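You operate a simulated robot arm through the tools that you are given. There is no shell and no other tool. Be economical: measure what you need, move in short steps, check, and stop when the job is done.

Carry out the task below with a simulated robot arm. There is one attempt and no reset: what you move stays moved.

## Task
Move the green suction cup to bore 1, plug bore 2 with the yellow pin and lock the bar.

Only the result counts: the job must be done as asked and must still hold three seconds after the hand-in. Knocking over, shifting, dropping, spilling or breaking anything else fails it.

## Robot
A 6-joint arm with a two-finger parallel gripper, fixed in place. Base frame: the origin is at the foot of the arm, x ahead of it, y to its left, z up; the work surface is at about z = 800. Lengths are in mm, angles in degrees, forces in N, time in s.
With the tool pointing down near the work surface it reaches from about 260 to 680 mm from the base axis. Its first joint turns from -66.0 to 66.0 degrees. Payload 2.9 kg.
The tool frame sits at the grasp point between the pads (the TCP): z along the fingers, y along the line on which they close. The tips reach 30 mm beyond it. Largest opening 110 mm; finger width 20, thickness 10; the body of the gripper, 48 by 112 mm, starts 55 mm behind the TCP.
Orientation is that of the tool frame in the base frame, as [roll, pitch, yaw] about the fixed x, y, z axes, in that order (R = Rz(yaw) Ry(pitch) Rx(roll)). With the fingers straight down and closing along the base's y, the tool's x points along the base's -x, its y along +y and its z along -z.

## Interface
- The arm moves only by the tool step_arm. Its argument "steps" is a list of rows, each an object of numbers (a shift or turn left out is 0, a gripper value left out holds the last): "dx", "dy", "dz": the shift along the tool's x, y, z in units of 25 mm (1.0 is 25 mm); "wx", "wy", "wz": the turn, a rotation vector about the tool's x, y, z in units of 5 degrees (1.0 is 5 degrees); "gripper": the opening, from 0 (shut) to 1 (fully open). In form: [{"dx": .., "dy": .., "dz": .., "wx": .., "wy": .., "wz": .., "gripper": ..}, ...]. A call has 1 to 20 rows; each row shifts and turns the commanded pose from where the row before left it, along the tool's axes as they then stand. A call with a number of a shift or a turn outside -1 to 1 is refused whole. A row lasts 0.2 s, in which the tool goes at most 50 mm and 8.6 degrees; a call with a longer step from one row to the next is refused whole, and so is a gripper value outside its range. Where a pose cannot be reached the arm comes as near as it can. A force on the tool above 40 N (or 10 N above the force at the start of the call, whichever is more), or a blocked arm, ends the call early, and 0.2 s more pass. Each finger travels about 108 mm/s and halts on what it meets, pressing with about 38 N; the grip force reading is that of the motor and also rises with nothing between the fingers. The clock runs only during rows and for 0.2 s after the last one: add rows that do not move to give the fingers time. The reply holds the time, the measured pose of the TCP, the force on the tool along the base axes, the opening and the grip force, in the units named above and with some noise, with the torque about the TCP (base axes, N m) and any sound that the robot's microphone picked up.
- Cameras (640 x 400 px; columns grow to the right, rows downward): "scene" is fixed at [69.8, 425.8, 1387.4]; the picture's right is [-0.84, -0.54, 0.00], its down [-0.29, 0.45, -0.84] and it looks along [0.46, -0.71, -0.54] (base axes); focal length 370 px, centre (320, 200). "wrist" rides on the gripper at [72, 17, -103] in the tool frame; the picture's right is [-0.23, 0.97, 0.00], its down [-0.76, -0.18, -0.62] and it looks along [-0.61, -0.14, 0.78] (tool axes); focal length 222 px, centre (320, 200). There is no depth. A picture from a camera that has moved, and an enlarged one, comes with that camera's place and axes in the base frame and with its lens.
- capture(camera): a new picture of that camera. No time passes.
- enlarge(camera, box): a new picture of the part [left, top, right, bottom] of that camera's present view, enlarged. No time passes.
- finish_job(): hands the job in; it is judged then, once.

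Go step by step. Nothing tells you positions but the pictures and the camera data: compare them with the known pose of the tool, close in by small moves and look again before you grip or let go. The budget is 120 turns and 68 pictures, counting those below and the enlarged ones. Unless the task says otherwise, let go and move clear before handing in, and close with one line.

The tools are called after "Call:" as a command line: name --argument value ..., lists and objects as JSON in quotes. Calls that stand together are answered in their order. step_arm: Moves the arm, as the interface text tells. Its arguments: {"type":"object","properties":{"steps":{"type":"array"}},"required":["steps"]} The other tools are called the same way: capture (camera) takes a picture; enlarge (camera, box) takes an enlarged picture of a part of a camera's view; finish_job () hands the job in.

At the start:

```text
time_s: 0.0
position: [398.2, -215.5, 1123.5]
tool_rot: [180.0, 0.0, 180.0]
ft_force: [-0.3, 0.4, -0.1]
ft_torque: [0.01, -0.02, -0.03]
finger_gap: 110.1
finger_force: 0.1
```

scene: 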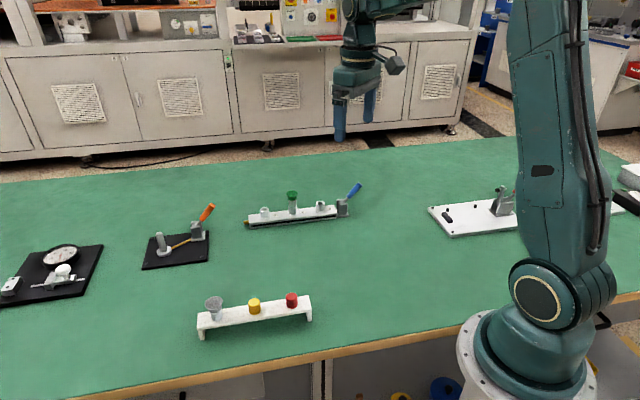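
wrist: 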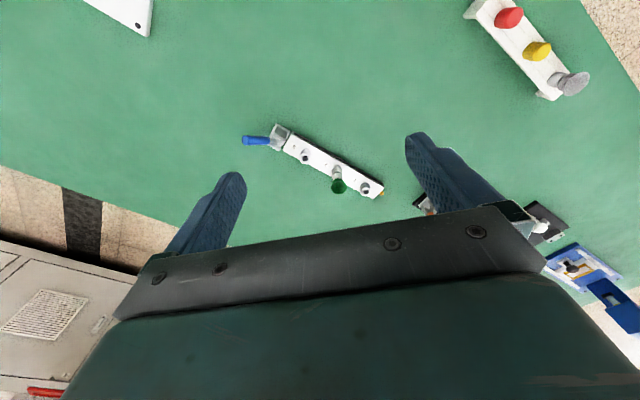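

I see a white bar with bores, a green suction cup in the middle and a blue lever at one end, plus a rack with yellow and red pins. I'll look closer before moving.

Call:
enlarge --camera "scene" --box '[230, 170, 380, 240]'

Call:
enlarge --camera "scene" --box '[180, 280, 330, 350]'

Call:
enlarge --camera "wrist" --box '[230, 110, 400, 210]'

```text
4.27 times, centred on (305, 205) of scene
camera zoom: at [69.8, 425.8, 1387.4], right [-0.84, -0.54, 0.0], down [-0.29, 0.45, -0.84], along [0.46, -0.71, -0.54], focal length 1577 px, centre (384, 179)
```

zoom: 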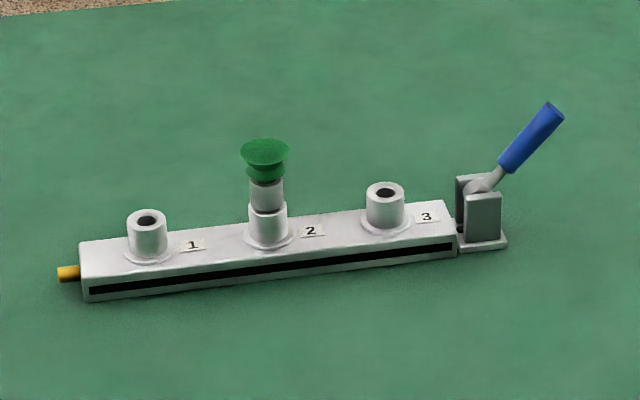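

```text
4.27 times, centred on (255, 315) of scene
camera zoom: at [69.8, 425.8, 1387.4], right [-0.84, -0.54, 0.0], down [-0.29, 0.45, -0.84], along [0.46, -0.71, -0.54], focal length 1577 px, centre (597, -291)
```

zoom: 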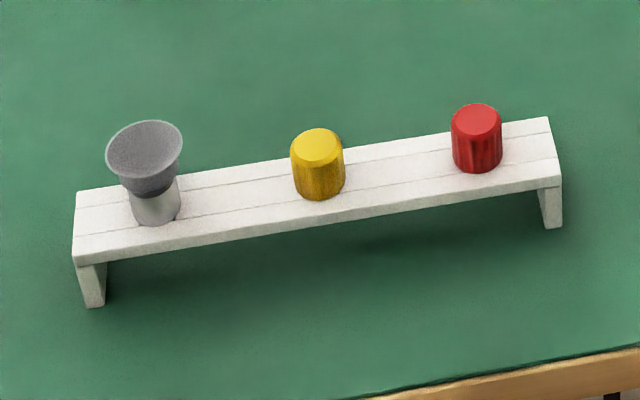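

```text
3.76 times, centred on (315, 160) of wrist
camera zoom: at [326.3, -198.7, 1228.3], right [0.23, 0.97, 0.0], down [0.76, -0.18, 0.62], along [0.61, -0.14, -0.78], focal length 836 px, centre (339, 351)
```

zoom: 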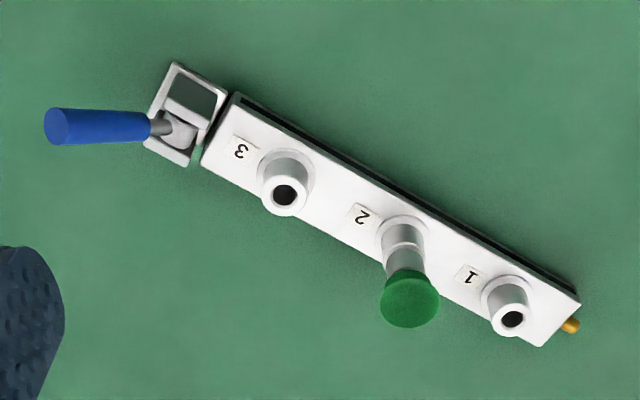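

Bore 1 triangulates to about (622,-166,851) and bore 3 to (518,-270,849), so bore 2 is near (570,-218). I need to know the lever's state, so I'll look at the similar fixture and take a detailed look at the lever.

Call:
enlarge --camera "scene" --box '[130, 195, 230, 275]'

Call:
enlarge --camera "scene" --box '[320, 175, 370, 225]'

Call:
enlarge --camera "scene" --box '[420, 170, 540, 250]'

Call:
enlarge --camera "scene" --box '[235, 180, 325, 235]'

```text
5.00 times, centred on (180, 235) of scene
camera zoom: at [69.8, 425.8, 1387.4], right [-0.84, -0.54, 0.0], down [-0.29, 0.45, -0.84], along [0.46, -0.71, -0.54], focal length 1848 px, centre (1020, 25)
```

zoom: 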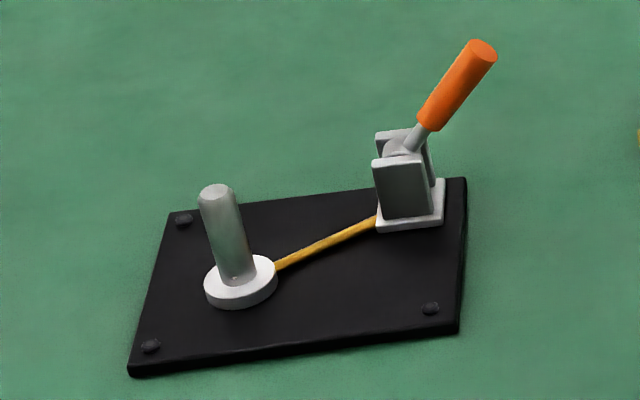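

```text
8.00 times, centred on (345, 200) of scene
camera zoom: at [69.8, 425.8, 1387.4], right [-0.84, -0.54, 0.0], down [-0.29, 0.45, -0.84], along [0.46, -0.71, -0.54], focal length 2956 px, centre (120, 200)
```

zoom: 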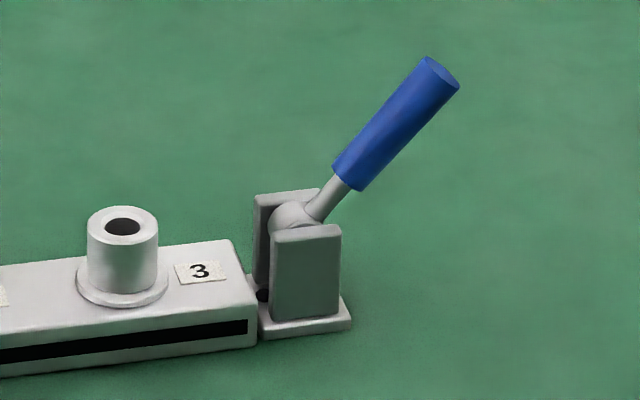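

```text
5.00 times, centred on (480, 210) of scene
camera zoom: at [69.8, 425.8, 1387.4], right [-0.84, -0.54, 0.0], down [-0.29, 0.45, -0.84], along [0.46, -0.71, -0.54], focal length 1848 px, centre (-480, 150)
```

zoom: 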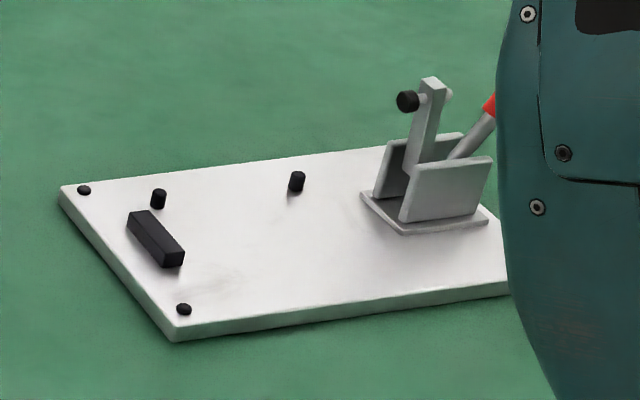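

```text
7.11 times, centred on (280, 208) of scene
camera zoom: at [69.8, 425.8, 1387.4], right [-0.84, -0.54, 0.0], down [-0.29, 0.45, -0.84], along [0.46, -0.71, -0.54], focal length 2628 px, centre (604, 147)
```

zoom: 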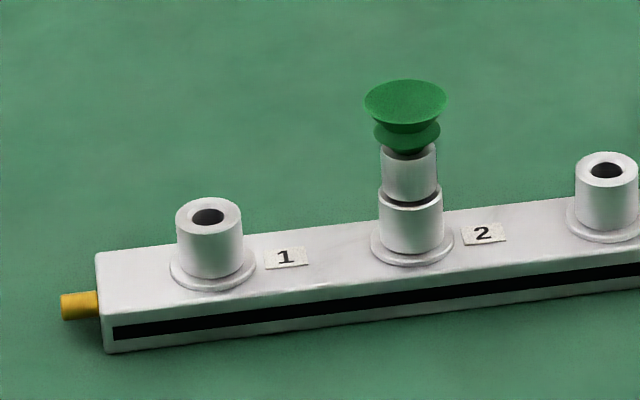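

The cup rim is near (569,-218,888) and its metal stem spans about z 851–872. I'll move above it and turn the gripper so it closes across the bar.

Call:
step_arm --steps '[{"dx": -0.98, "dz": 0.5, "gripper": 1}, {"dx": -0.98, "dz": 0.5}, {"dx": -0.98, "dz": 0.5}, {"dx": -0.98, "dz": 0.5}, {"dx": -0.98, "dz": 0.5}, {"dx": -0.98, "dz": 0.5}, {"dx": -0.98, "dz": 0.5}, {"wz": -1}, {"wz": -1}, {"wz": -1}, {"wz": -1}, {"wz": -1}, {"wz": -1}, {"wz": -1}, {"wz": -1}, {"wz": -1}, {}]'

Call:
capture --camera "wrist"

```text
time_s: 3.6
position: [571.1, -215.4, 1038.1]
tool_rot: [180.0, -0.1, -134.9]
ft_force: [0.8, 0.4, -0.1]
ft_torque: [0.02, 0.02, -0.04]
finger_gap: 109.8
finger_force: 0.0
```

```text
58 pictures are left
camera wrist: at [507.4, -255.5, 1141.0], right [-0.53, 0.85, 0.0], down [0.66, 0.41, 0.62], along [0.53, 0.33, -0.78], focal length 222 px, centre (320, 200)
```

wrist: 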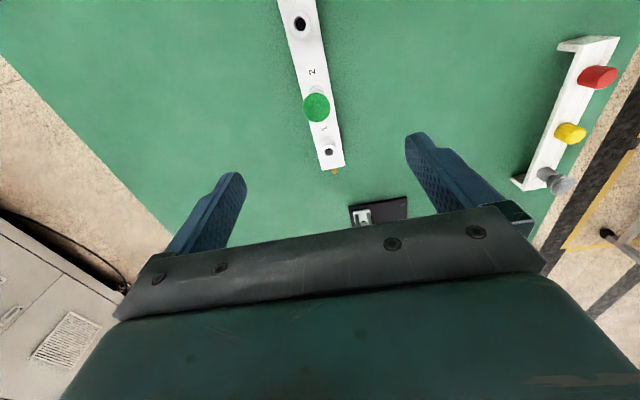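

The cup lies almost directly below; estimates agree on about (571,-219.5). I'll descend partway and look again.

Call:
step_arm --steps '[{"dx": 0.11, "dy": -0.11, "dz": 0.8}, {"dz": 0.8}, {"dz": 0.8}, {"dz": 0.8}, {}]'

Call:
capture --camera "wrist"

Call:
enlarge --camera "scene" --box '[240, 120, 360, 230]'

```text
time_s: 4.8
position: [570.4, -218.6, 956.3]
tool_rot: [180.0, 0.0, -135.0]
ft_force: [-0.5, -0.6, -1.0]
ft_torque: [-0.01, -0.01, 0.0]
finger_gap: 109.8
finger_force: 0.0
```

```text
57 pictures are left
camera wrist: at [507.6, -258.0, 1060.5], right [-0.53, 0.85, 0.0], down [0.66, 0.41, 0.62], along [0.53, 0.33, -0.78], focal length 222 px, centre (320, 200)
```

wrist: 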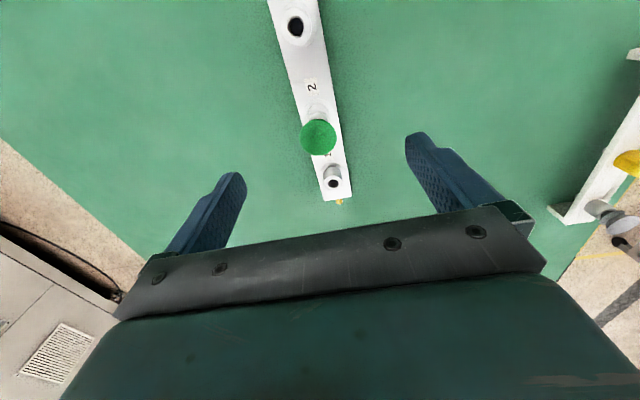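

```text
3.64 times, centred on (300, 175) of scene
camera zoom: at [69.8, 425.8, 1387.4], right [-0.84, -0.54, 0.0], down [-0.29, 0.45, -0.84], along [0.46, -0.71, -0.54], focal length 1344 px, centre (393, 291)
```

zoom: 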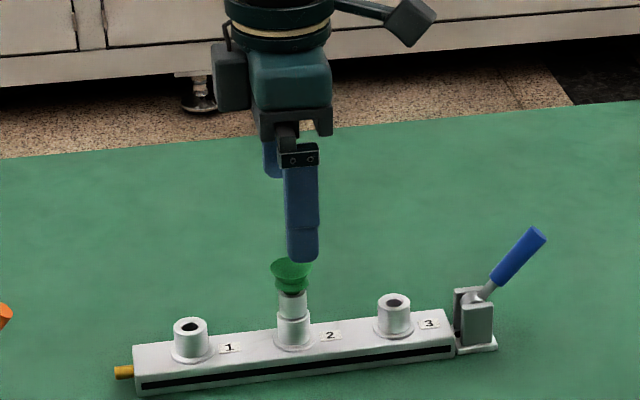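

Cup is between the fingers, at about (570,-220). I'll descend so the tips sit just above the collar top, then close gently.

Call:
step_arm --steps '[{"dx": 0.05, "dy": -0.03, "dz": 0.7}, {"dz": 0.7}, {"dz": 0.7}, {"dz": 0.7}, {"gripper": 0.5}, {}, {}]'

Call:
capture --camera "wrist"

Call:
enlarge --camera "scene" --box '[250, 150, 340, 230]'

```text
time_s: 6.4
position: [569.6, -218.8, 888.0]
tool_rot: [180.0, 0.0, -135.1]
ft_force: [0.4, 0.8, 0.0]
ft_torque: [0.01, -0.02, -0.01]
finger_gap: 55.1
finger_force: 0.1
```

```text
55 pictures are left
camera wrist: at [506.5, -259.6, 991.2], right [-0.53, 0.85, 0.0], down [0.66, 0.41, 0.62], along [0.53, 0.33, -0.78], focal length 222 px, centre (320, 200)
```

wrist: 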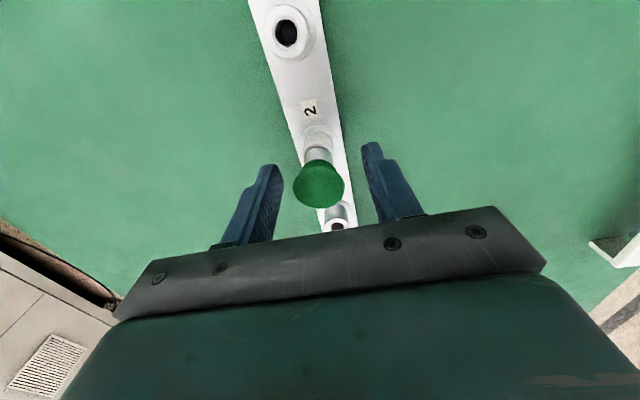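

```text
5.00 times, centred on (295, 190) of scene
camera zoom: at [69.8, 425.8, 1387.4], right [-0.84, -0.54, 0.0], down [-0.29, 0.45, -0.84], along [0.46, -0.71, -0.54], focal length 1848 px, centre (445, 250)
```

zoom: 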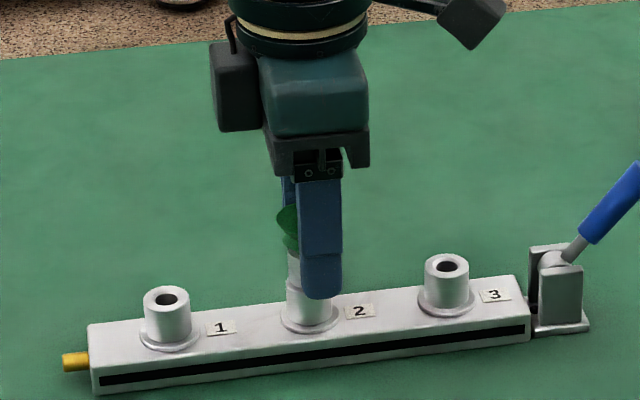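

The fingers straddle the cup and look centred. Closing now.

Call:
step_arm --steps '[{"gripper": 0.3}, {"gripper": 0.2}, {"gripper": 0.1}, {"gripper": 0.05}, {}]'

Call:
enlarge --camera "scene" --box '[260, 170, 340, 220]'

Call:
capture --camera "wrist"

```text
time_s: 7.6
position: [569.4, -219.6, 888.4]
tool_rot: [-179.8, -0.1, -135.0]
ft_force: [2.0, -2.0, 3.1]
ft_torque: [-0.25, -0.19, -0.03]
finger_gap: 28.8
finger_force: 38.1
```

```text
8.00 times, centred on (300, 195) of scene
camera zoom: at [69.8, 425.8, 1387.4], right [-0.84, -0.54, 0.0], down [-0.29, 0.45, -0.84], along [0.46, -0.71, -0.54], focal length 2956 px, centre (480, 240)
```

zoom: 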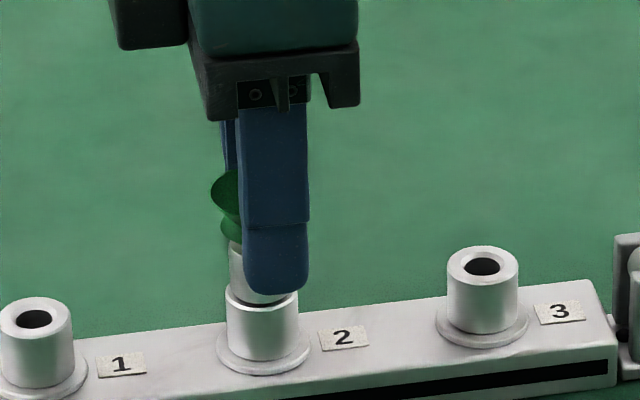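

```text
52 pictures are left
camera wrist: at [506.6, -259.8, 991.6], right [-0.53, 0.85, 0.0], down [0.66, 0.41, 0.62], along [0.53, 0.33, -0.78], focal length 222 px, centre (320, 200)
```

wrist: 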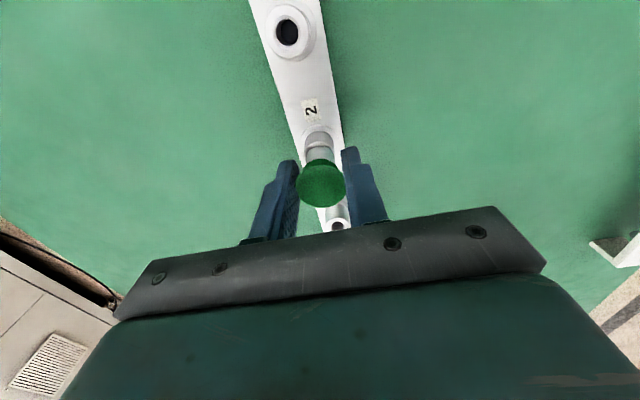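

I'm gripping the cup's rigid rim (28.8 mm). Now a small test lift to see whether the bar is holding it.

Call:
step_arm --steps '[{"dz": -0.08}, {"dz": -0.08}, {}]'

Call:
enlarge --camera "scene" --box '[260, 170, 340, 220]'

```text
time_s: 8.4
position: [569.9, -221.7, 892.5]
tool_rot: [179.9, 0.0, -135.0]
ft_force: [2.1, 1.7, -3.3]
ft_torque: [-0.01, -0.16, 0.04]
finger_gap: 28.7
finger_force: 38.1
```

```text
8.00 times, centred on (300, 195) of scene
camera zoom: at [69.9, 425.9, 1387.3], right [-0.84, -0.54, 0.0], down [-0.29, 0.45, -0.84], along [0.46, -0.71, -0.54], focal length 2956 px, centre (480, 240)
```

zoom: 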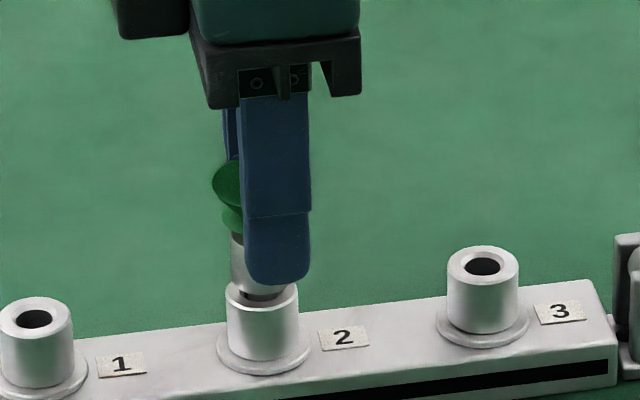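

The cup rises freely, so the bar is unlocked now. I'll lift it fully clear.

Call:
step_arm --steps '[{"dz": -0.3}, {"dz": -0.3}, {"dz": -0.3}, {"dz": -0.4}, {"dz": -0.4}, {}]'

Call:
enlarge --camera "scene" --box '[240, 150, 340, 230]'

Call:
capture --camera "wrist"

```text
time_s: 9.8
position: [569.6, -220.3, 934.0]
tool_rot: [180.0, 0.0, -135.0]
ft_force: [-0.1, 0.4, -0.5]
ft_torque: [0.02, -0.01, -0.03]
finger_gap: 28.5
finger_force: 37.9
```

```text
5.00 times, centred on (290, 190) of scene
camera zoom: at [69.8, 425.8, 1387.4], right [-0.84, -0.54, 0.0], down [-0.29, 0.45, -0.84], along [0.46, -0.71, -0.54], focal length 1848 px, centre (470, 250)
```

zoom: 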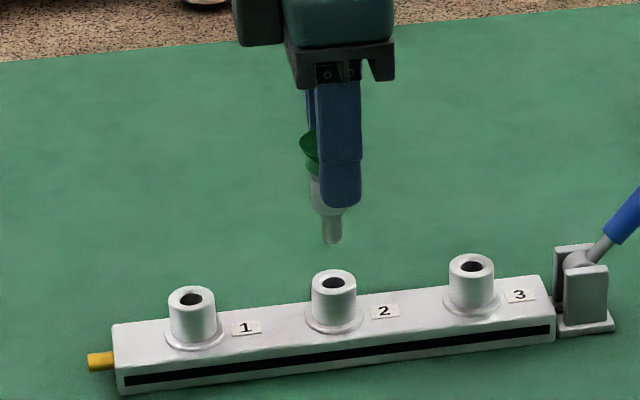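

```text
49 pictures are left
camera wrist: at [506.1, -260.6, 1037.4], right [-0.53, 0.85, 0.0], down [0.66, 0.41, 0.62], along [0.53, 0.33, -0.78], focal length 222 px, centre (320, 200)
```

wrist: 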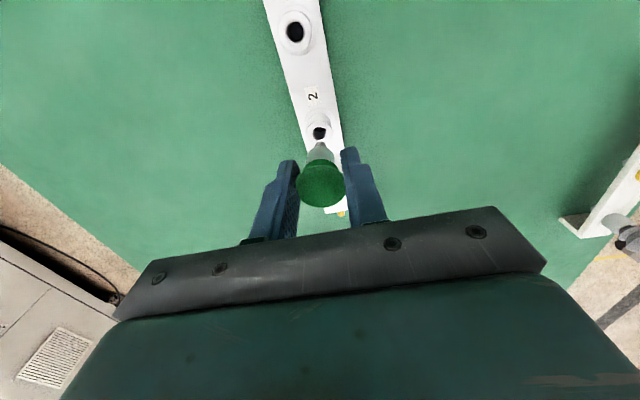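

Cup is out, shank pointing down. Before the move, bore 2 sits at about (319,132) in the wrist view; I'll shift one pitch (~74 mm) along the bar and make bore 1 appear at the same place.

Call:
enlarge --camera "wrist" --box '[270, 100, 370, 220]'

Call:
step_arm --steps '[{"dx": -0.5}, {"dx": -0.5}, {"dx": -0.5}, {"dx": -0.5}, {"dx": -0.5}, {"dx": -0.46}, {}, {}]'

Call:
enlarge --camera "wrist" --box '[270, 100, 370, 220]'

Call:
enlarge --camera "scene" --box '[220, 150, 320, 230]'

```text
3.33 times, centred on (320, 160) of wrist
camera zoom: at [506.1, -260.6, 1037.4], right [-0.53, 0.85, 0.0], down [0.66, 0.41, 0.62], along [0.53, 0.33, -0.78], focal length 740 px, centre (320, 333)
```

zoom: 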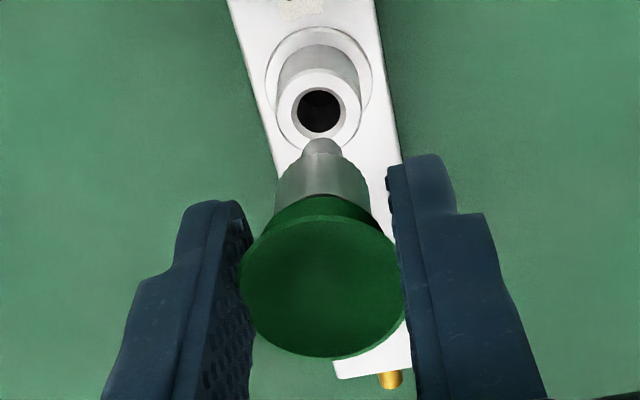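

```text
time_s: 11.6
position: [622.3, -168.3, 933.8]
tool_rot: [180.0, 0.0, -135.0]
ft_force: [0.4, -0.3, 0.1]
ft_torque: [-0.01, 0.0, 0.0]
finger_gap: 28.3
finger_force: 38.0
```

```text
3.33 times, centred on (320, 160) of wrist
camera zoom: at [558.9, -208.0, 1038.4], right [-0.53, 0.85, 0.0], down [0.66, 0.41, 0.62], along [0.53, 0.33, -0.78], focal length 740 px, centre (320, 333)
```

zoom: 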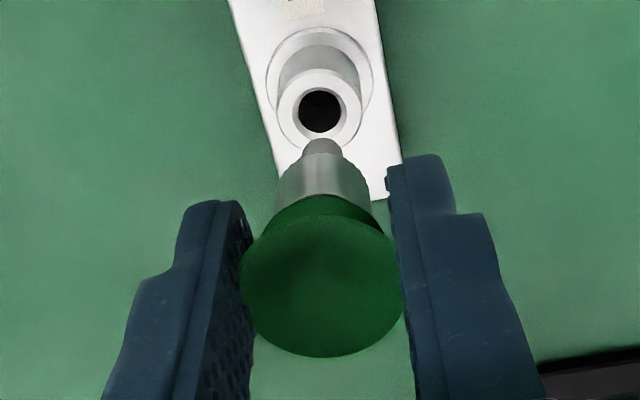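

```text
5.00 times, centred on (270, 190) of scene
camera zoom: at [69.8, 425.8, 1387.4], right [-0.84, -0.54, 0.0], down [-0.29, 0.45, -0.84], along [0.46, -0.71, -0.54], focal length 1848 px, centre (570, 250)
```

zoom: 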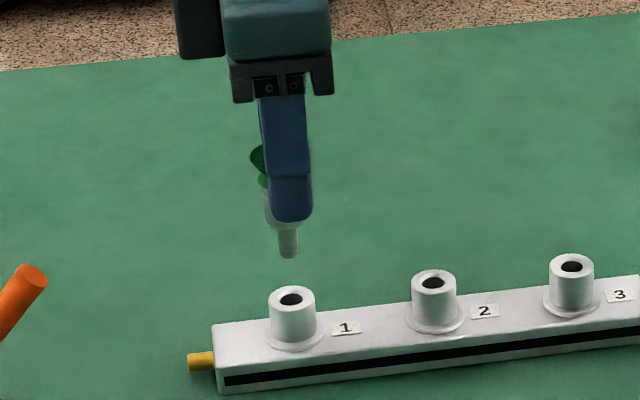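

Bore 1 appears at the same spot as bore 2 did, so alignment is within a fraction of a millimetre. Lowering.

Call:
step_arm --steps '[{"dz": 0.3}, {"dz": 0.3}, {"dz": 0.3}, {"dz": 0.2}, {"dz": 0.2}, {"dz": 0.2}, {"dz": 0.15}, {"dz": 0.1}, {}]'

Call:
enlarge --camera "scene" --box '[235, 165, 315, 225]'

```text
time_s: 13.6
position: [623.4, -167.8, 890.8]
tool_rot: [-179.9, 0.0, -135.0]
ft_force: [3.6, 0.4, 3.4]
ft_torque: [0.06, -0.16, 0.01]
finger_gap: 28.0
finger_force: 38.1
```

```text
6.67 times, centred on (275, 195) of scene
camera zoom: at [69.9, 425.9, 1387.3], right [-0.84, -0.54, 0.0], down [-0.29, 0.45, -0.84], along [0.46, -0.71, -0.54], focal length 2463 px, centre (620, 233)
```

zoom: 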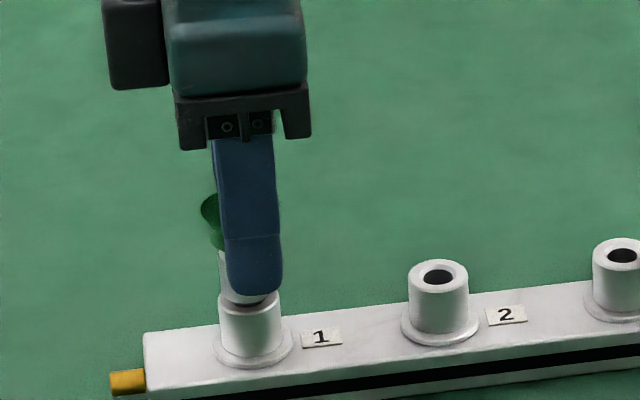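

Shank is in the bore, about 2 mm short of seated. A little further down.

Call:
step_arm --steps '[{"dz": 0.06}, {"dz": 0.05}, {}]'

Call:
enlarge --camera "scene" --box '[235, 165, 315, 225]'

```text
time_s: 14.4
position: [623.5, -166.5, 887.5]
tool_rot: [-179.8, 0.1, -135.0]
ft_force: [1.5, -0.3, 8.5]
ft_torque: [-0.01, -0.04, 0.01]
finger_gap: 28.2
finger_force: 38.7
```

```text
6.67 times, centred on (275, 195) of scene
camera zoom: at [69.7, 425.9, 1387.4], right [-0.84, -0.54, 0.0], down [-0.29, 0.45, -0.84], along [0.46, -0.71, -0.54], focal length 2463 px, centre (620, 233)
```

zoom: 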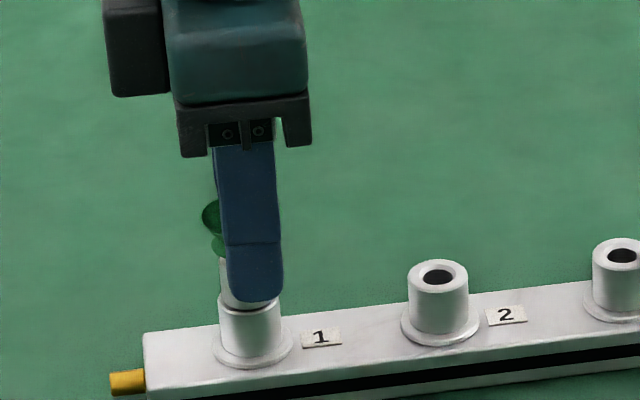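

Upward force 8.5 N and the shoulder rests on the collar: seated. Releasing and rising.

Call:
step_arm --steps '[{"gripper": 0.35}, {"gripper": 0.5}, {}, {"dz": -0.5}, {"dz": -1}, {"dz": -1}, {"dz": -1}, {"dz": -1}, {}]'

Call:
enlarge --camera "scene" --box '[235, 165, 315, 225]'

Call:
capture --camera "wrist"

```text
time_s: 16.4
position: [621.8, -168.6, 997.8]
tool_rot: [-180.0, 0.0, -135.1]
ft_force: [0.2, 0.2, -0.6]
ft_torque: [0.01, 0.0, -0.04]
finger_gap: 54.9
finger_force: 0.1
```

```text
6.67 times, centred on (275, 195) of scene
camera zoom: at [69.8, 425.8, 1387.4], right [-0.84, -0.54, 0.0], down [-0.29, 0.45, -0.84], along [0.46, -0.71, -0.54], focal length 2463 px, centre (620, 233)
```

zoom: 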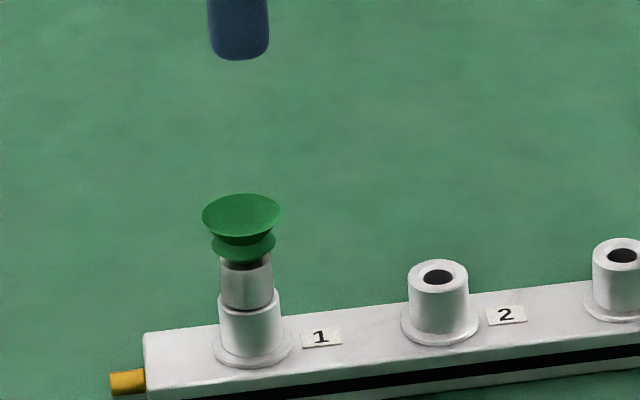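

```text
42 pictures are left
camera wrist: at [558.9, -209.2, 1102.4], right [-0.53, 0.85, 0.0], down [0.66, 0.41, 0.62], along [0.53, 0.33, -0.78], focal length 222 px, centre (320, 200)
```

wrist: 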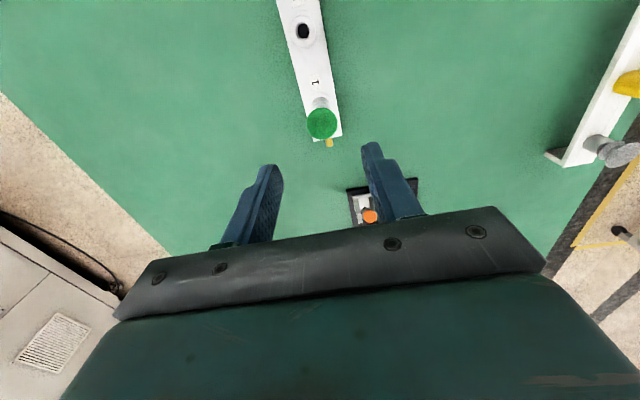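

The cup sits upright in bore 1. The yellow pin triangulates to about (431,90), top at z≈857; moving above it.

Call:
step_arm --steps '[{"dx": -0.146, "dy": 0.977, "gripper": 0.6}, {"dx": -0.146, "dy": 0.977}, {"dx": -0.146, "dy": 0.977}, {"dx": -0.146, "dy": 0.977}, {"dx": -0.146, "dy": 0.977}, {"dx": -0.146, "dy": 0.977}, {"dx": -0.146, "dy": 0.977}, {"dx": -0.146, "dy": 0.977}, {"dx": -0.146, "dy": 0.977}, {"dx": -0.146, "dy": 0.977}, {"dx": -0.146, "dy": 0.977}, {"dx": -0.146, "dy": 0.977}, {"dx": -0.146, "dy": 0.977}, {}, {}]'

Call:
capture --camera "wrist"

Call:
enlarge --camera "scene" --box '[180, 200, 340, 340]'

```text
time_s: 19.6
position: [430.3, 89.3, 999.4]
tool_rot: [-180.0, -0.1, -135.0]
ft_force: [0.0, 0.0, 0.7]
ft_torque: [-0.01, -0.05, 0.0]
finger_gap: 66.0
finger_force: 0.1
```

```text
41 pictures are left
camera wrist: at [367.4, 50.2, 1102.9], right [-0.53, 0.85, 0.0], down [0.66, 0.41, 0.62], along [0.53, 0.33, -0.78], focal length 222 px, centre (320, 200)
```

wrist: 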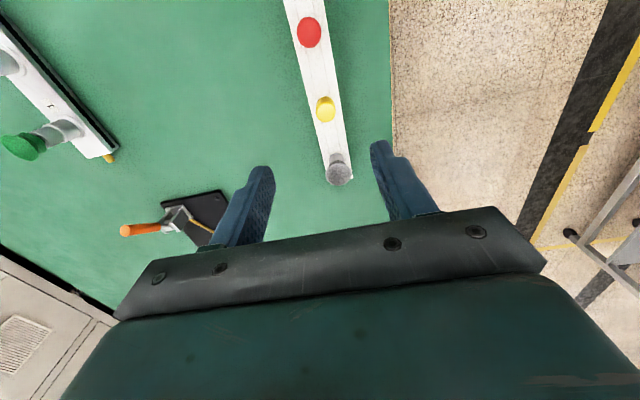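

```text
2.86 times, centred on (260, 270) of scene
camera zoom: at [69.8, 425.8, 1387.4], right [-0.84, -0.54, 0.0], down [-0.29, 0.45, -0.84], along [0.46, -0.71, -0.54], focal length 1056 px, centre (491, 0)
```

zoom: 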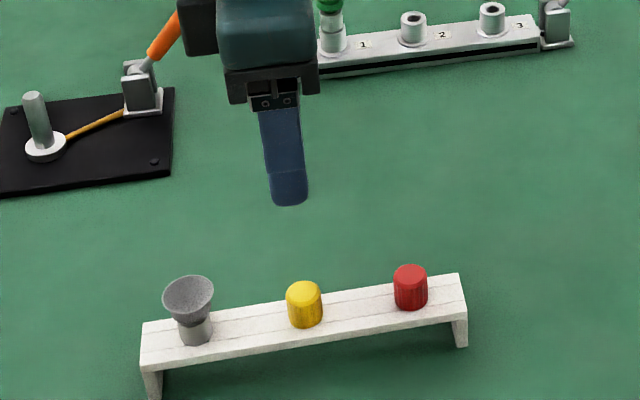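

The two views disagree by some mm on the pin's x, so I'll descend partway with a compromise shift and look again.

Call:
step_arm --steps '[{"dx": 0.05, "dy": 0.11, "dz": 0.7}, {"dz": 0.7}, {"dz": 0.7}, {"dz": 0.6}, {}, {}]'

Call:
capture --camera "wrist"

Call:
enlarge --camera "scene" --box '[200, 230, 310, 330]'

```text
time_s: 21.0
position: [428.7, 91.2, 930.8]
tool_rot: [180.0, 0.0, -135.0]
ft_force: [-0.8, -0.6, -0.6]
ft_torque: [-0.04, -0.01, -0.01]
finger_gap: 65.8
finger_force: 0.0
```

```text
39 pictures are left
camera wrist: at [366.0, 51.9, 1035.2], right [-0.53, 0.85, 0.0], down [0.66, 0.41, 0.62], along [0.53, 0.33, -0.78], focal length 222 px, centre (320, 200)
```

wrist: 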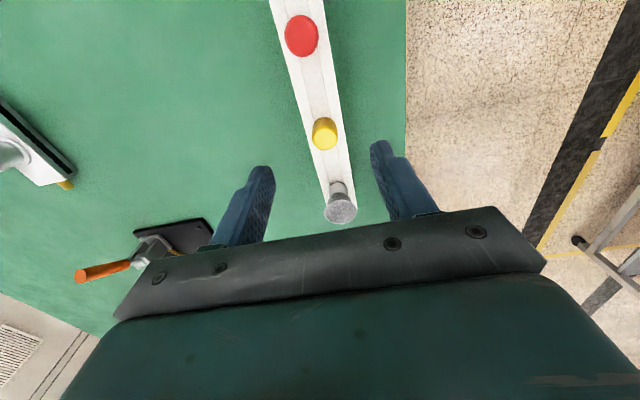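

```text
4.00 times, centred on (255, 280) of scene
camera zoom: at [69.8, 425.8, 1387.4], right [-0.84, -0.54, 0.0], down [-0.29, 0.45, -0.84], along [0.46, -0.71, -0.54], focal length 1478 px, centre (580, -120)
```

zoom: 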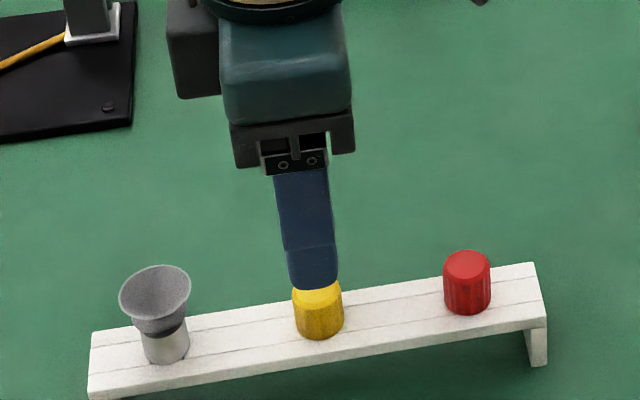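

The pin is about 4 mm off the tool centre; correcting and descending around it, with plenty of finger clearance.

Call:
step_arm --steps '[{"dx": 0.06, "dy": 0.17, "dz": 0.6}, {"dz": 0.6}, {"dz": 0.6}, {"dz": 0.5}, {}, {}]'

Call:
enlarge --camera "wrist" --box '[220, 100, 440, 230]'

Call:
enlarge --camera "scene" --box '[200, 260, 310, 340]'

```text
time_s: 22.4
position: [423.3, 92.1, 874.7]
tool_rot: [-179.9, 0.1, -135.0]
ft_force: [0.4, -0.5, -0.8]
ft_torque: [-0.03, 0.0, 0.01]
finger_gap: 66.1
finger_force: 0.1
```

```text
2.91 times, centred on (330, 165) of wrist
camera zoom: at [360.4, 51.2, 978.5], right [-0.53, 0.85, 0.0], down [0.66, 0.41, 0.62], along [0.53, 0.33, -0.78], focal length 646 px, centre (291, 302)
```

zoom: 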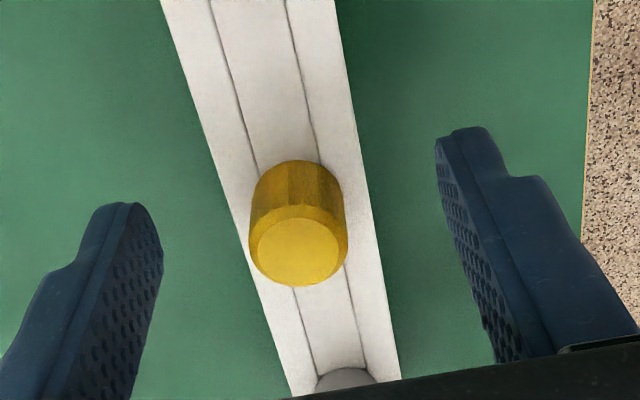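

```text
5.00 times, centred on (255, 300) of scene
camera zoom: at [69.8, 425.8, 1387.4], right [-0.84, -0.54, 0.0], down [-0.29, 0.45, -0.84], along [0.46, -0.71, -0.54], focal length 1848 px, centre (645, -300)
```

zoom: 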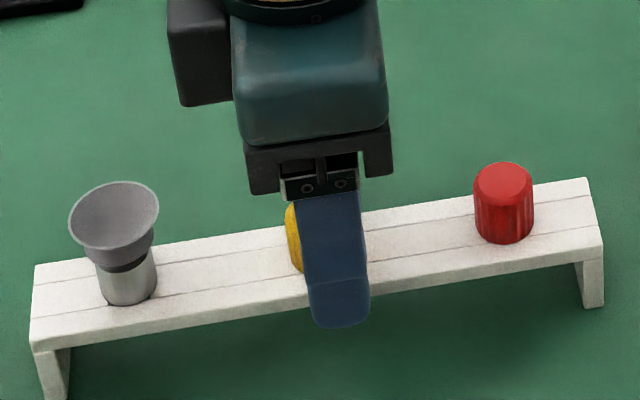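

The pin is between the pads, nearly centred. Small correction, then close on the cap.

Call:
step_arm --steps '[{"dx": -0.06, "dz": 0.08}, {"gripper": 0.4}, {"gripper": 0.3}, {"gripper": 0.2}, {"gripper": 0.1}, {"gripper": 0.05}, {}]'

Call:
enlarge --camera "wrist" --box '[220, 100, 440, 230]'

```text
time_s: 24.0
position: [425.2, 92.3, 872.7]
tool_rot: [180.0, 0.0, -135.0]
ft_force: [-0.6, 0.5, 1.4]
ft_torque: [0.03, -0.02, -0.01]
finger_gap: 19.0
finger_force: 37.7
```

```text
2.91 times, centred on (330, 165) of wrist
camera zoom: at [361.8, 52.5, 976.3], right [-0.53, 0.85, 0.0], down [0.66, 0.41, 0.62], along [0.53, 0.33, -0.78], focal length 646 px, centre (291, 302)
```

zoom: 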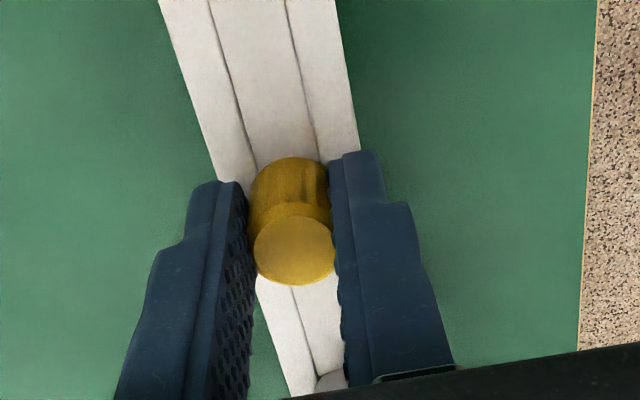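

Good grip at 19 mm. Lifting straight up.

Call:
step_arm --steps '[{"dz": -0.2}, {"dz": -0.4}, {"dz": -0.4}, {"dz": -0.6}, {"dz": -0.8}, {"dz": -1}, {"dz": -1}, {}]'

Call:
enlarge --camera "wrist" --box '[220, 100, 440, 230]'

Call:
enlarge --camera "scene" --box '[200, 210, 320, 330]'

```text
time_s: 25.8
position: [427.7, 92.4, 983.1]
tool_rot: [-179.9, 0.0, -135.0]
ft_force: [-0.7, -1.1, -0.1]
ft_torque: [-0.04, -0.02, 0.03]
finger_gap: 19.0
finger_force: 38.5
```

```text
2.91 times, centred on (330, 165) of wrist
camera zoom: at [364.9, 51.9, 1086.5], right [-0.53, 0.85, 0.0], down [0.66, 0.41, 0.62], along [0.53, 0.33, -0.78], focal length 646 px, centre (291, 302)
```

zoom: 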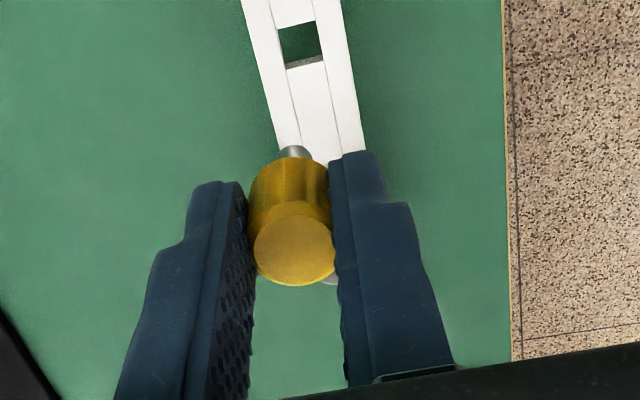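

```text
3.33 times, centred on (260, 270) of scene
camera zoom: at [69.8, 425.8, 1387.4], right [-0.84, -0.54, 0.0], down [-0.29, 0.45, -0.84], along [0.46, -0.71, -0.54], focal length 1232 px, centre (520, -33)
```

zoom: 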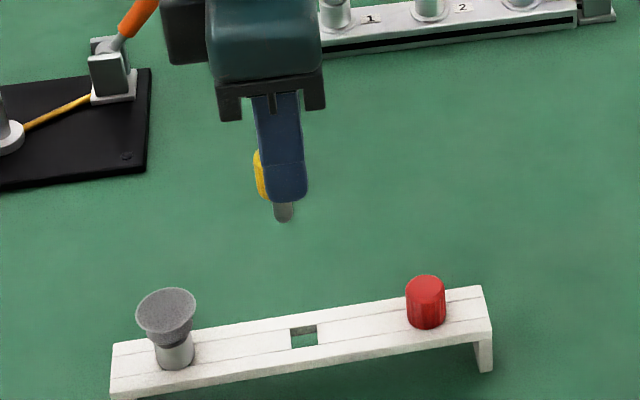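

Pin is held with its shank pointing down. Moving above bore 2.

Call:
step_arm --steps '[{"dx": 0.368, "dy": -0.99}, {"dx": 0.368, "dy": -0.99}, {"dx": 0.368, "dy": -0.99}, {"dx": 0.368, "dy": -0.99}, {"dx": 0.368, "dy": -0.99}, {"dx": 0.368, "dy": -0.99}, {"dx": 0.368, "dy": -0.99}, {"dx": 0.368, "dy": -0.99}, {"dx": 0.368, "dy": -0.99}, {"dx": 0.368, "dy": -0.99}, {"dx": 0.368, "dy": -0.99}, {"dx": 0.368, "dy": -0.99}, {"dx": 0.368, "dy": -0.99}, {}, {"dz": 0.8}, {"dz": 0.8}, {}]'

Call:
enlarge --camera "wrist" --box '[220, 100, 440, 230]'

Call:
enlarge --camera "scene" --box '[240, 150, 340, 230]'

```text
time_s: 29.4
position: [569.9, -218.8, 941.0]
tool_rot: [180.0, 0.0, -135.0]
ft_force: [-0.2, -0.3, 0.2]
ft_torque: [0.04, 0.01, 0.02]
finger_gap: 18.9
finger_force: 38.3
```

```text
2.91 times, centred on (330, 165) of wrist
camera zoom: at [506.6, -257.7, 1044.7], right [-0.53, 0.85, 0.0], down [0.66, 0.41, 0.62], along [0.53, 0.33, -0.78], focal length 646 px, centre (291, 302)
```

zoom: 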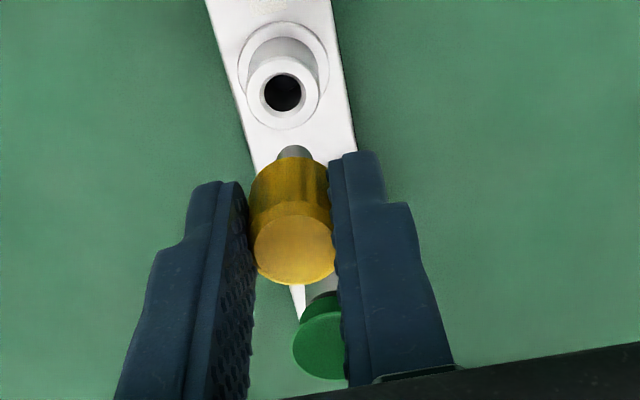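

```text
5.00 times, centred on (290, 190) of scene
camera zoom: at [69.9, 425.8, 1387.4], right [-0.84, -0.54, 0.0], down [-0.29, 0.45, -0.84], along [0.46, -0.71, -0.54], focal length 1848 px, centre (470, 250)
```

zoom: 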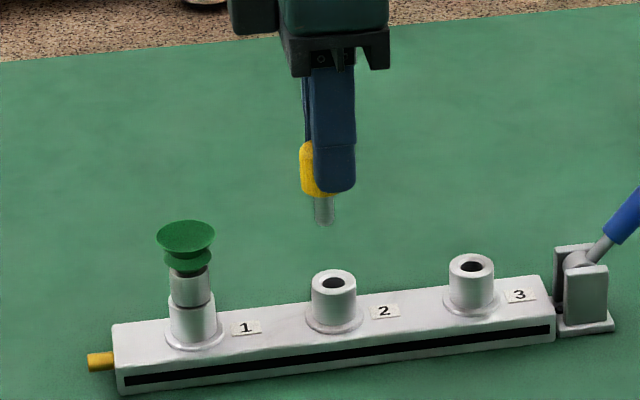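

The pin's shank is about 4–5 mm short of bore 2 along the bar and about 1.7 mm off sideways. Correcting and lowering to about 10 mm above the bore for another look.

Call:
step_arm --steps '[{"dx": 0.18, "dy": -0.07}, {"dz": 0.4}, {"dz": 0.4}, {"dz": 0.3}, {}, {}]'

Call:
enlarge --camera "wrist" --box '[280, 110, 360, 190]'

Call:
enlarge --camera "scene" --box '[280, 180, 330, 220]'

```text
time_s: 30.8
position: [565.1, -222.9, 913.5]
tool_rot: [179.9, 0.0, -134.9]
ft_force: [-0.1, 0.5, -0.2]
ft_torque: [-0.01, -0.02, 0.01]
finger_gap: 19.2
finger_force: 38.5
```

```text
5.00 times, centred on (320, 150) of wrist
camera zoom: at [503.3, -263.5, 1017.8], right [-0.53, 0.85, 0.0], down [0.66, 0.41, 0.62], along [0.53, 0.33, -0.78], focal length 1111 px, centre (320, 450)
```

zoom: 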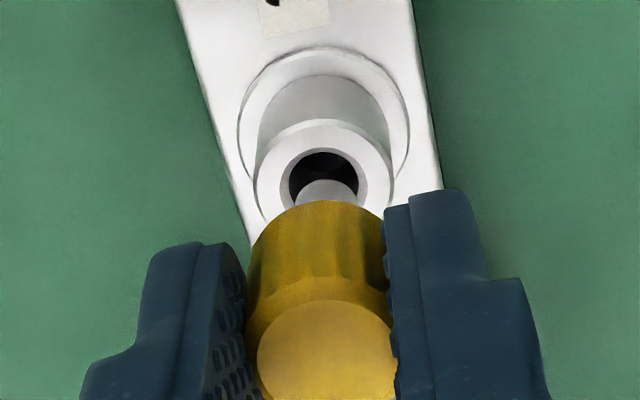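

```text
10.00 times, centred on (305, 200) of scene
camera zoom: at [69.8, 425.8, 1387.4], right [-0.84, -0.54, 0.0], down [-0.29, 0.45, -0.84], along [0.46, -0.71, -0.54], focal length 3695 px, centre (470, 200)
```

zoom: 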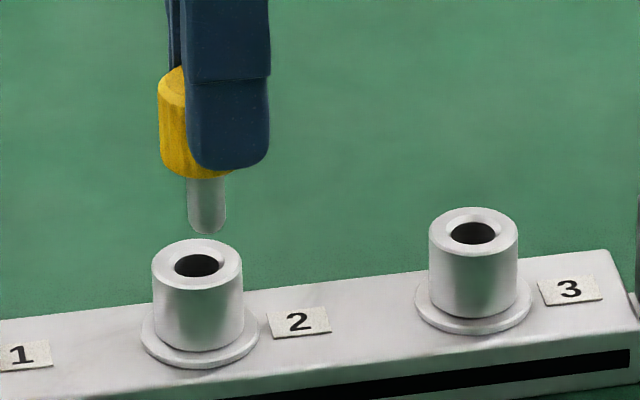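

Slight overshoot: about 2 mm back toward bore 1 and 1 mm sideways. I'll correct, lower a bit and recheck.

Call:
step_arm --steps '[{"dx": -0.09, "dy": -0.04}, {"dz": 0.2}, {}, {}]'

Call:
enlarge --camera "wrist" --box '[280, 110, 360, 190]'

Call:
enlarge --camera "scene" --box '[280, 180, 330, 220]'

```text
time_s: 31.8
position: [568.6, -223.9, 908.9]
tool_rot: [-180.0, -0.1, -135.0]
ft_force: [0.1, 0.0, 0.4]
ft_torque: [0.01, -0.01, 0.03]
finger_gap: 19.1
finger_force: 37.9
```

```text
5.00 times, centred on (320, 150) of wrist
camera zoom: at [506.0, -263.8, 1012.8], right [-0.53, 0.85, 0.0], down [0.66, 0.41, 0.62], along [0.53, 0.33, -0.78], focal length 1111 px, centre (320, 450)
```

zoom: 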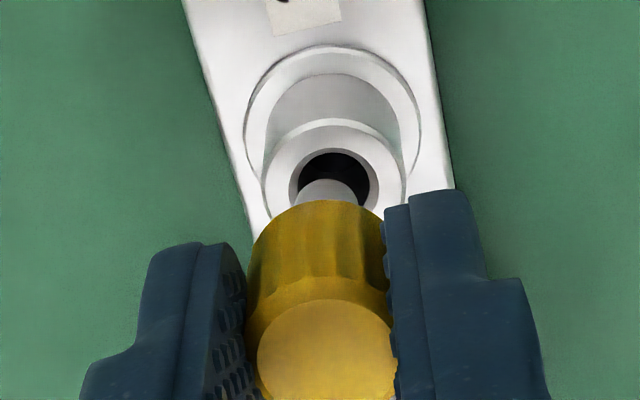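

```text
10.00 times, centred on (305, 200) of scene
camera zoom: at [69.8, 425.8, 1387.4], right [-0.84, -0.54, 0.0], down [-0.29, 0.45, -0.84], along [0.46, -0.71, -0.54], focal length 3695 px, centre (470, 200)
```

zoom: 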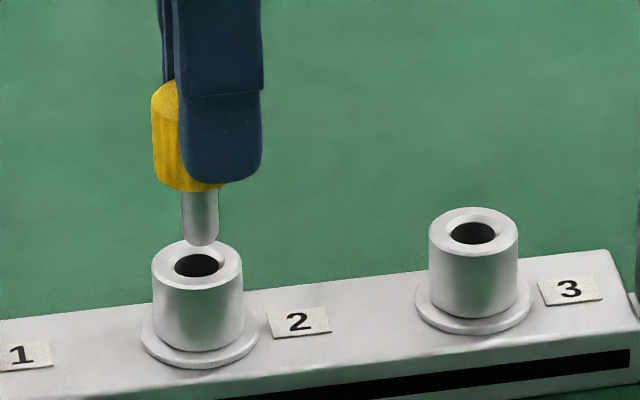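

Nearly aligned; a sub-millimetre correction, then lower to the bore lip.

Call:
step_arm --steps '[{"dx": -0.025, "dy": 0.032}, {"dz": 0.12}, {}, {}]'

Call:
enlarge --camera "wrist" --box '[280, 110, 360, 190]'

Call:
enlarge --camera "scene" --box '[280, 180, 330, 220]'

```text
time_s: 32.8
position: [568.3, -222.8, 907.6]
tool_rot: [180.0, -0.1, -135.0]
ft_force: [0.0, 0.5, -0.9]
ft_torque: [0.03, -0.03, 0.01]
finger_gap: 19.0
finger_force: 38.3
```

```text
5.00 times, centred on (320, 150) of wrist
camera zoom: at [505.2, -262.7, 1011.2], right [-0.53, 0.85, 0.0], down [0.66, 0.41, 0.62], along [0.53, 0.33, -0.78], focal length 1111 px, centre (320, 450)
```

zoom: 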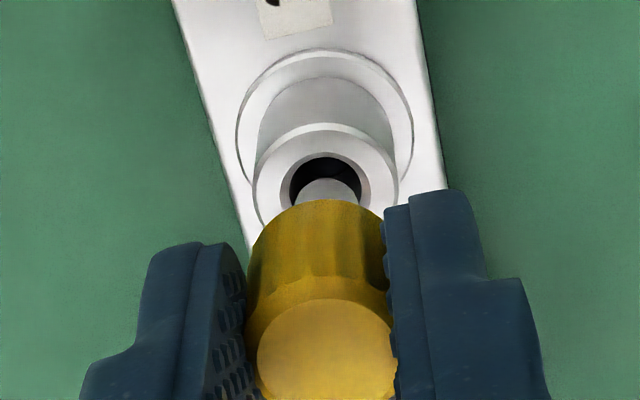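

```text
10.00 times, centred on (305, 200) of scene
camera zoom: at [69.8, 425.8, 1387.4], right [-0.84, -0.54, 0.0], down [-0.29, 0.45, -0.84], along [0.46, -0.71, -0.54], focal length 3695 px, centre (470, 200)
```

zoom: 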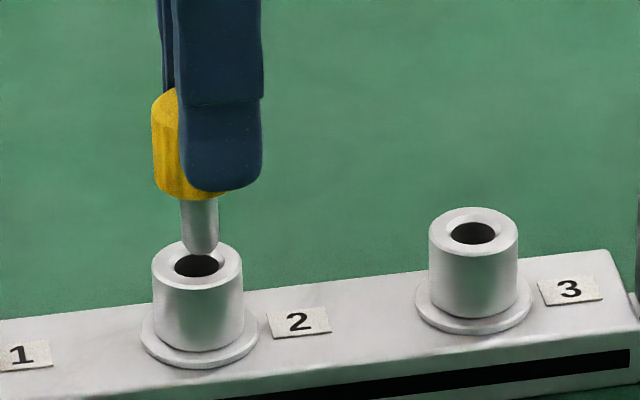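

Aligned within about 0.6 mm; a final nudge and slow descent with force monitoring.

Call:
step_arm --steps '[{"dx": -0.022, "dy": -0.014}, {"dz": 0.12}, {"dz": 0.12}, {"dz": 0.12}, {"dz": 0.1}, {}]'

Call:
enlarge --camera "scene" --box '[280, 180, 330, 220]'

```text
time_s: 34.2
position: [568.8, -222.7, 896.9]
tool_rot: [179.9, 0.1, -135.0]
ft_force: [-1.2, -0.4, -0.6]
ft_torque: [-0.01, 0.01, -0.02]
finger_gap: 19.2
finger_force: 38.2
```

```text
10.00 times, centred on (305, 200) of scene
camera zoom: at [69.8, 425.8, 1387.4], right [-0.84, -0.54, 0.0], down [-0.29, 0.45, -0.84], along [0.46, -0.71, -0.54], focal length 3695 px, centre (470, 200)
```

zoom: 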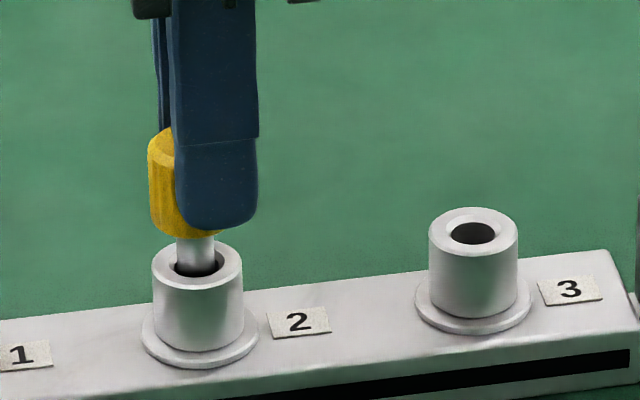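

The shank is entering the bore without contact force. Continuing down until the cap meets the collar.

Call:
step_arm --steps '[{"dz": 0.1}, {"dz": 0.1}, {"dz": 0.08}, {"dz": 0.06}, {}]'

Call:
enlarge --camera "scene" --box '[280, 180, 330, 220]'

```text
time_s: 35.4
position: [571.2, -221.9, 886.0]
tool_rot: [-179.9, 0.0, -135.0]
ft_force: [1.3, 1.5, 3.2]
ft_torque: [0.13, -0.09, 0.0]
finger_gap: 19.2
finger_force: 37.5
```

```text
10.00 times, centred on (305, 200) of scene
camera zoom: at [69.8, 425.9, 1387.3], right [-0.84, -0.54, 0.0], down [-0.29, 0.45, -0.84], along [0.46, -0.71, -0.54], focal length 3695 px, centre (470, 200)
```

zoom: 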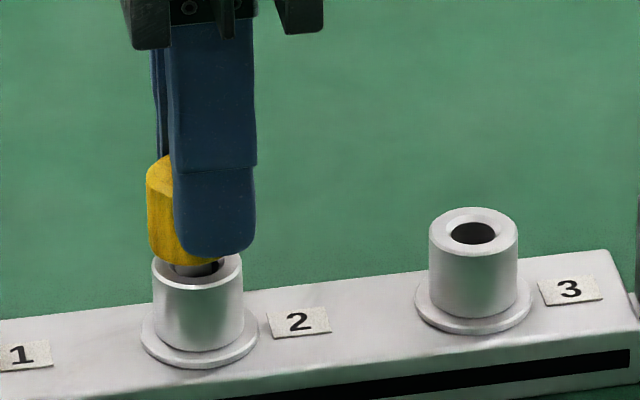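

Call:
step_arm --steps '[{"dz": 0.06}, {"dz": 0.05}, {"dz": 0.05}, {}]'

Call:
enlarge --camera "scene" --box '[280, 180, 330, 220]'

```text
time_s: 36.4
position: [570.5, -222.1, 882.8]
tool_rot: [180.0, 0.0, -135.2]
ft_force: [2.0, 1.0, 2.4]
ft_torque: [0.12, -0.12, 0.0]
finger_gap: 19.3
finger_force: 37.5
```

```text
10.00 times, centred on (305, 200) of scene
camera zoom: at [69.8, 425.9, 1387.3], right [-0.84, -0.54, 0.0], down [-0.29, 0.45, -0.84], along [0.46, -0.71, -0.54], focal length 3695 px, centre (470, 200)
```

zoom: 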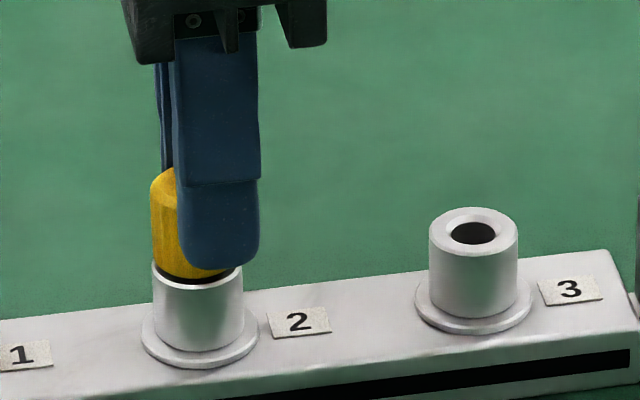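

Still a small gap; pressing down a bit more.

Call:
step_arm --steps '[{"dz": 0.05}, {"dz": 0.05}, {}]'

```text
time_s: 37.2
position: [568.7, -222.2, 882.6]
tool_rot: [-179.9, 0.2, -134.9]
ft_force: [-0.9, 0.6, 16.8]
ft_torque: [0.16, 0.04, 0.03]
finger_gap: 18.7
finger_force: 37.7
```

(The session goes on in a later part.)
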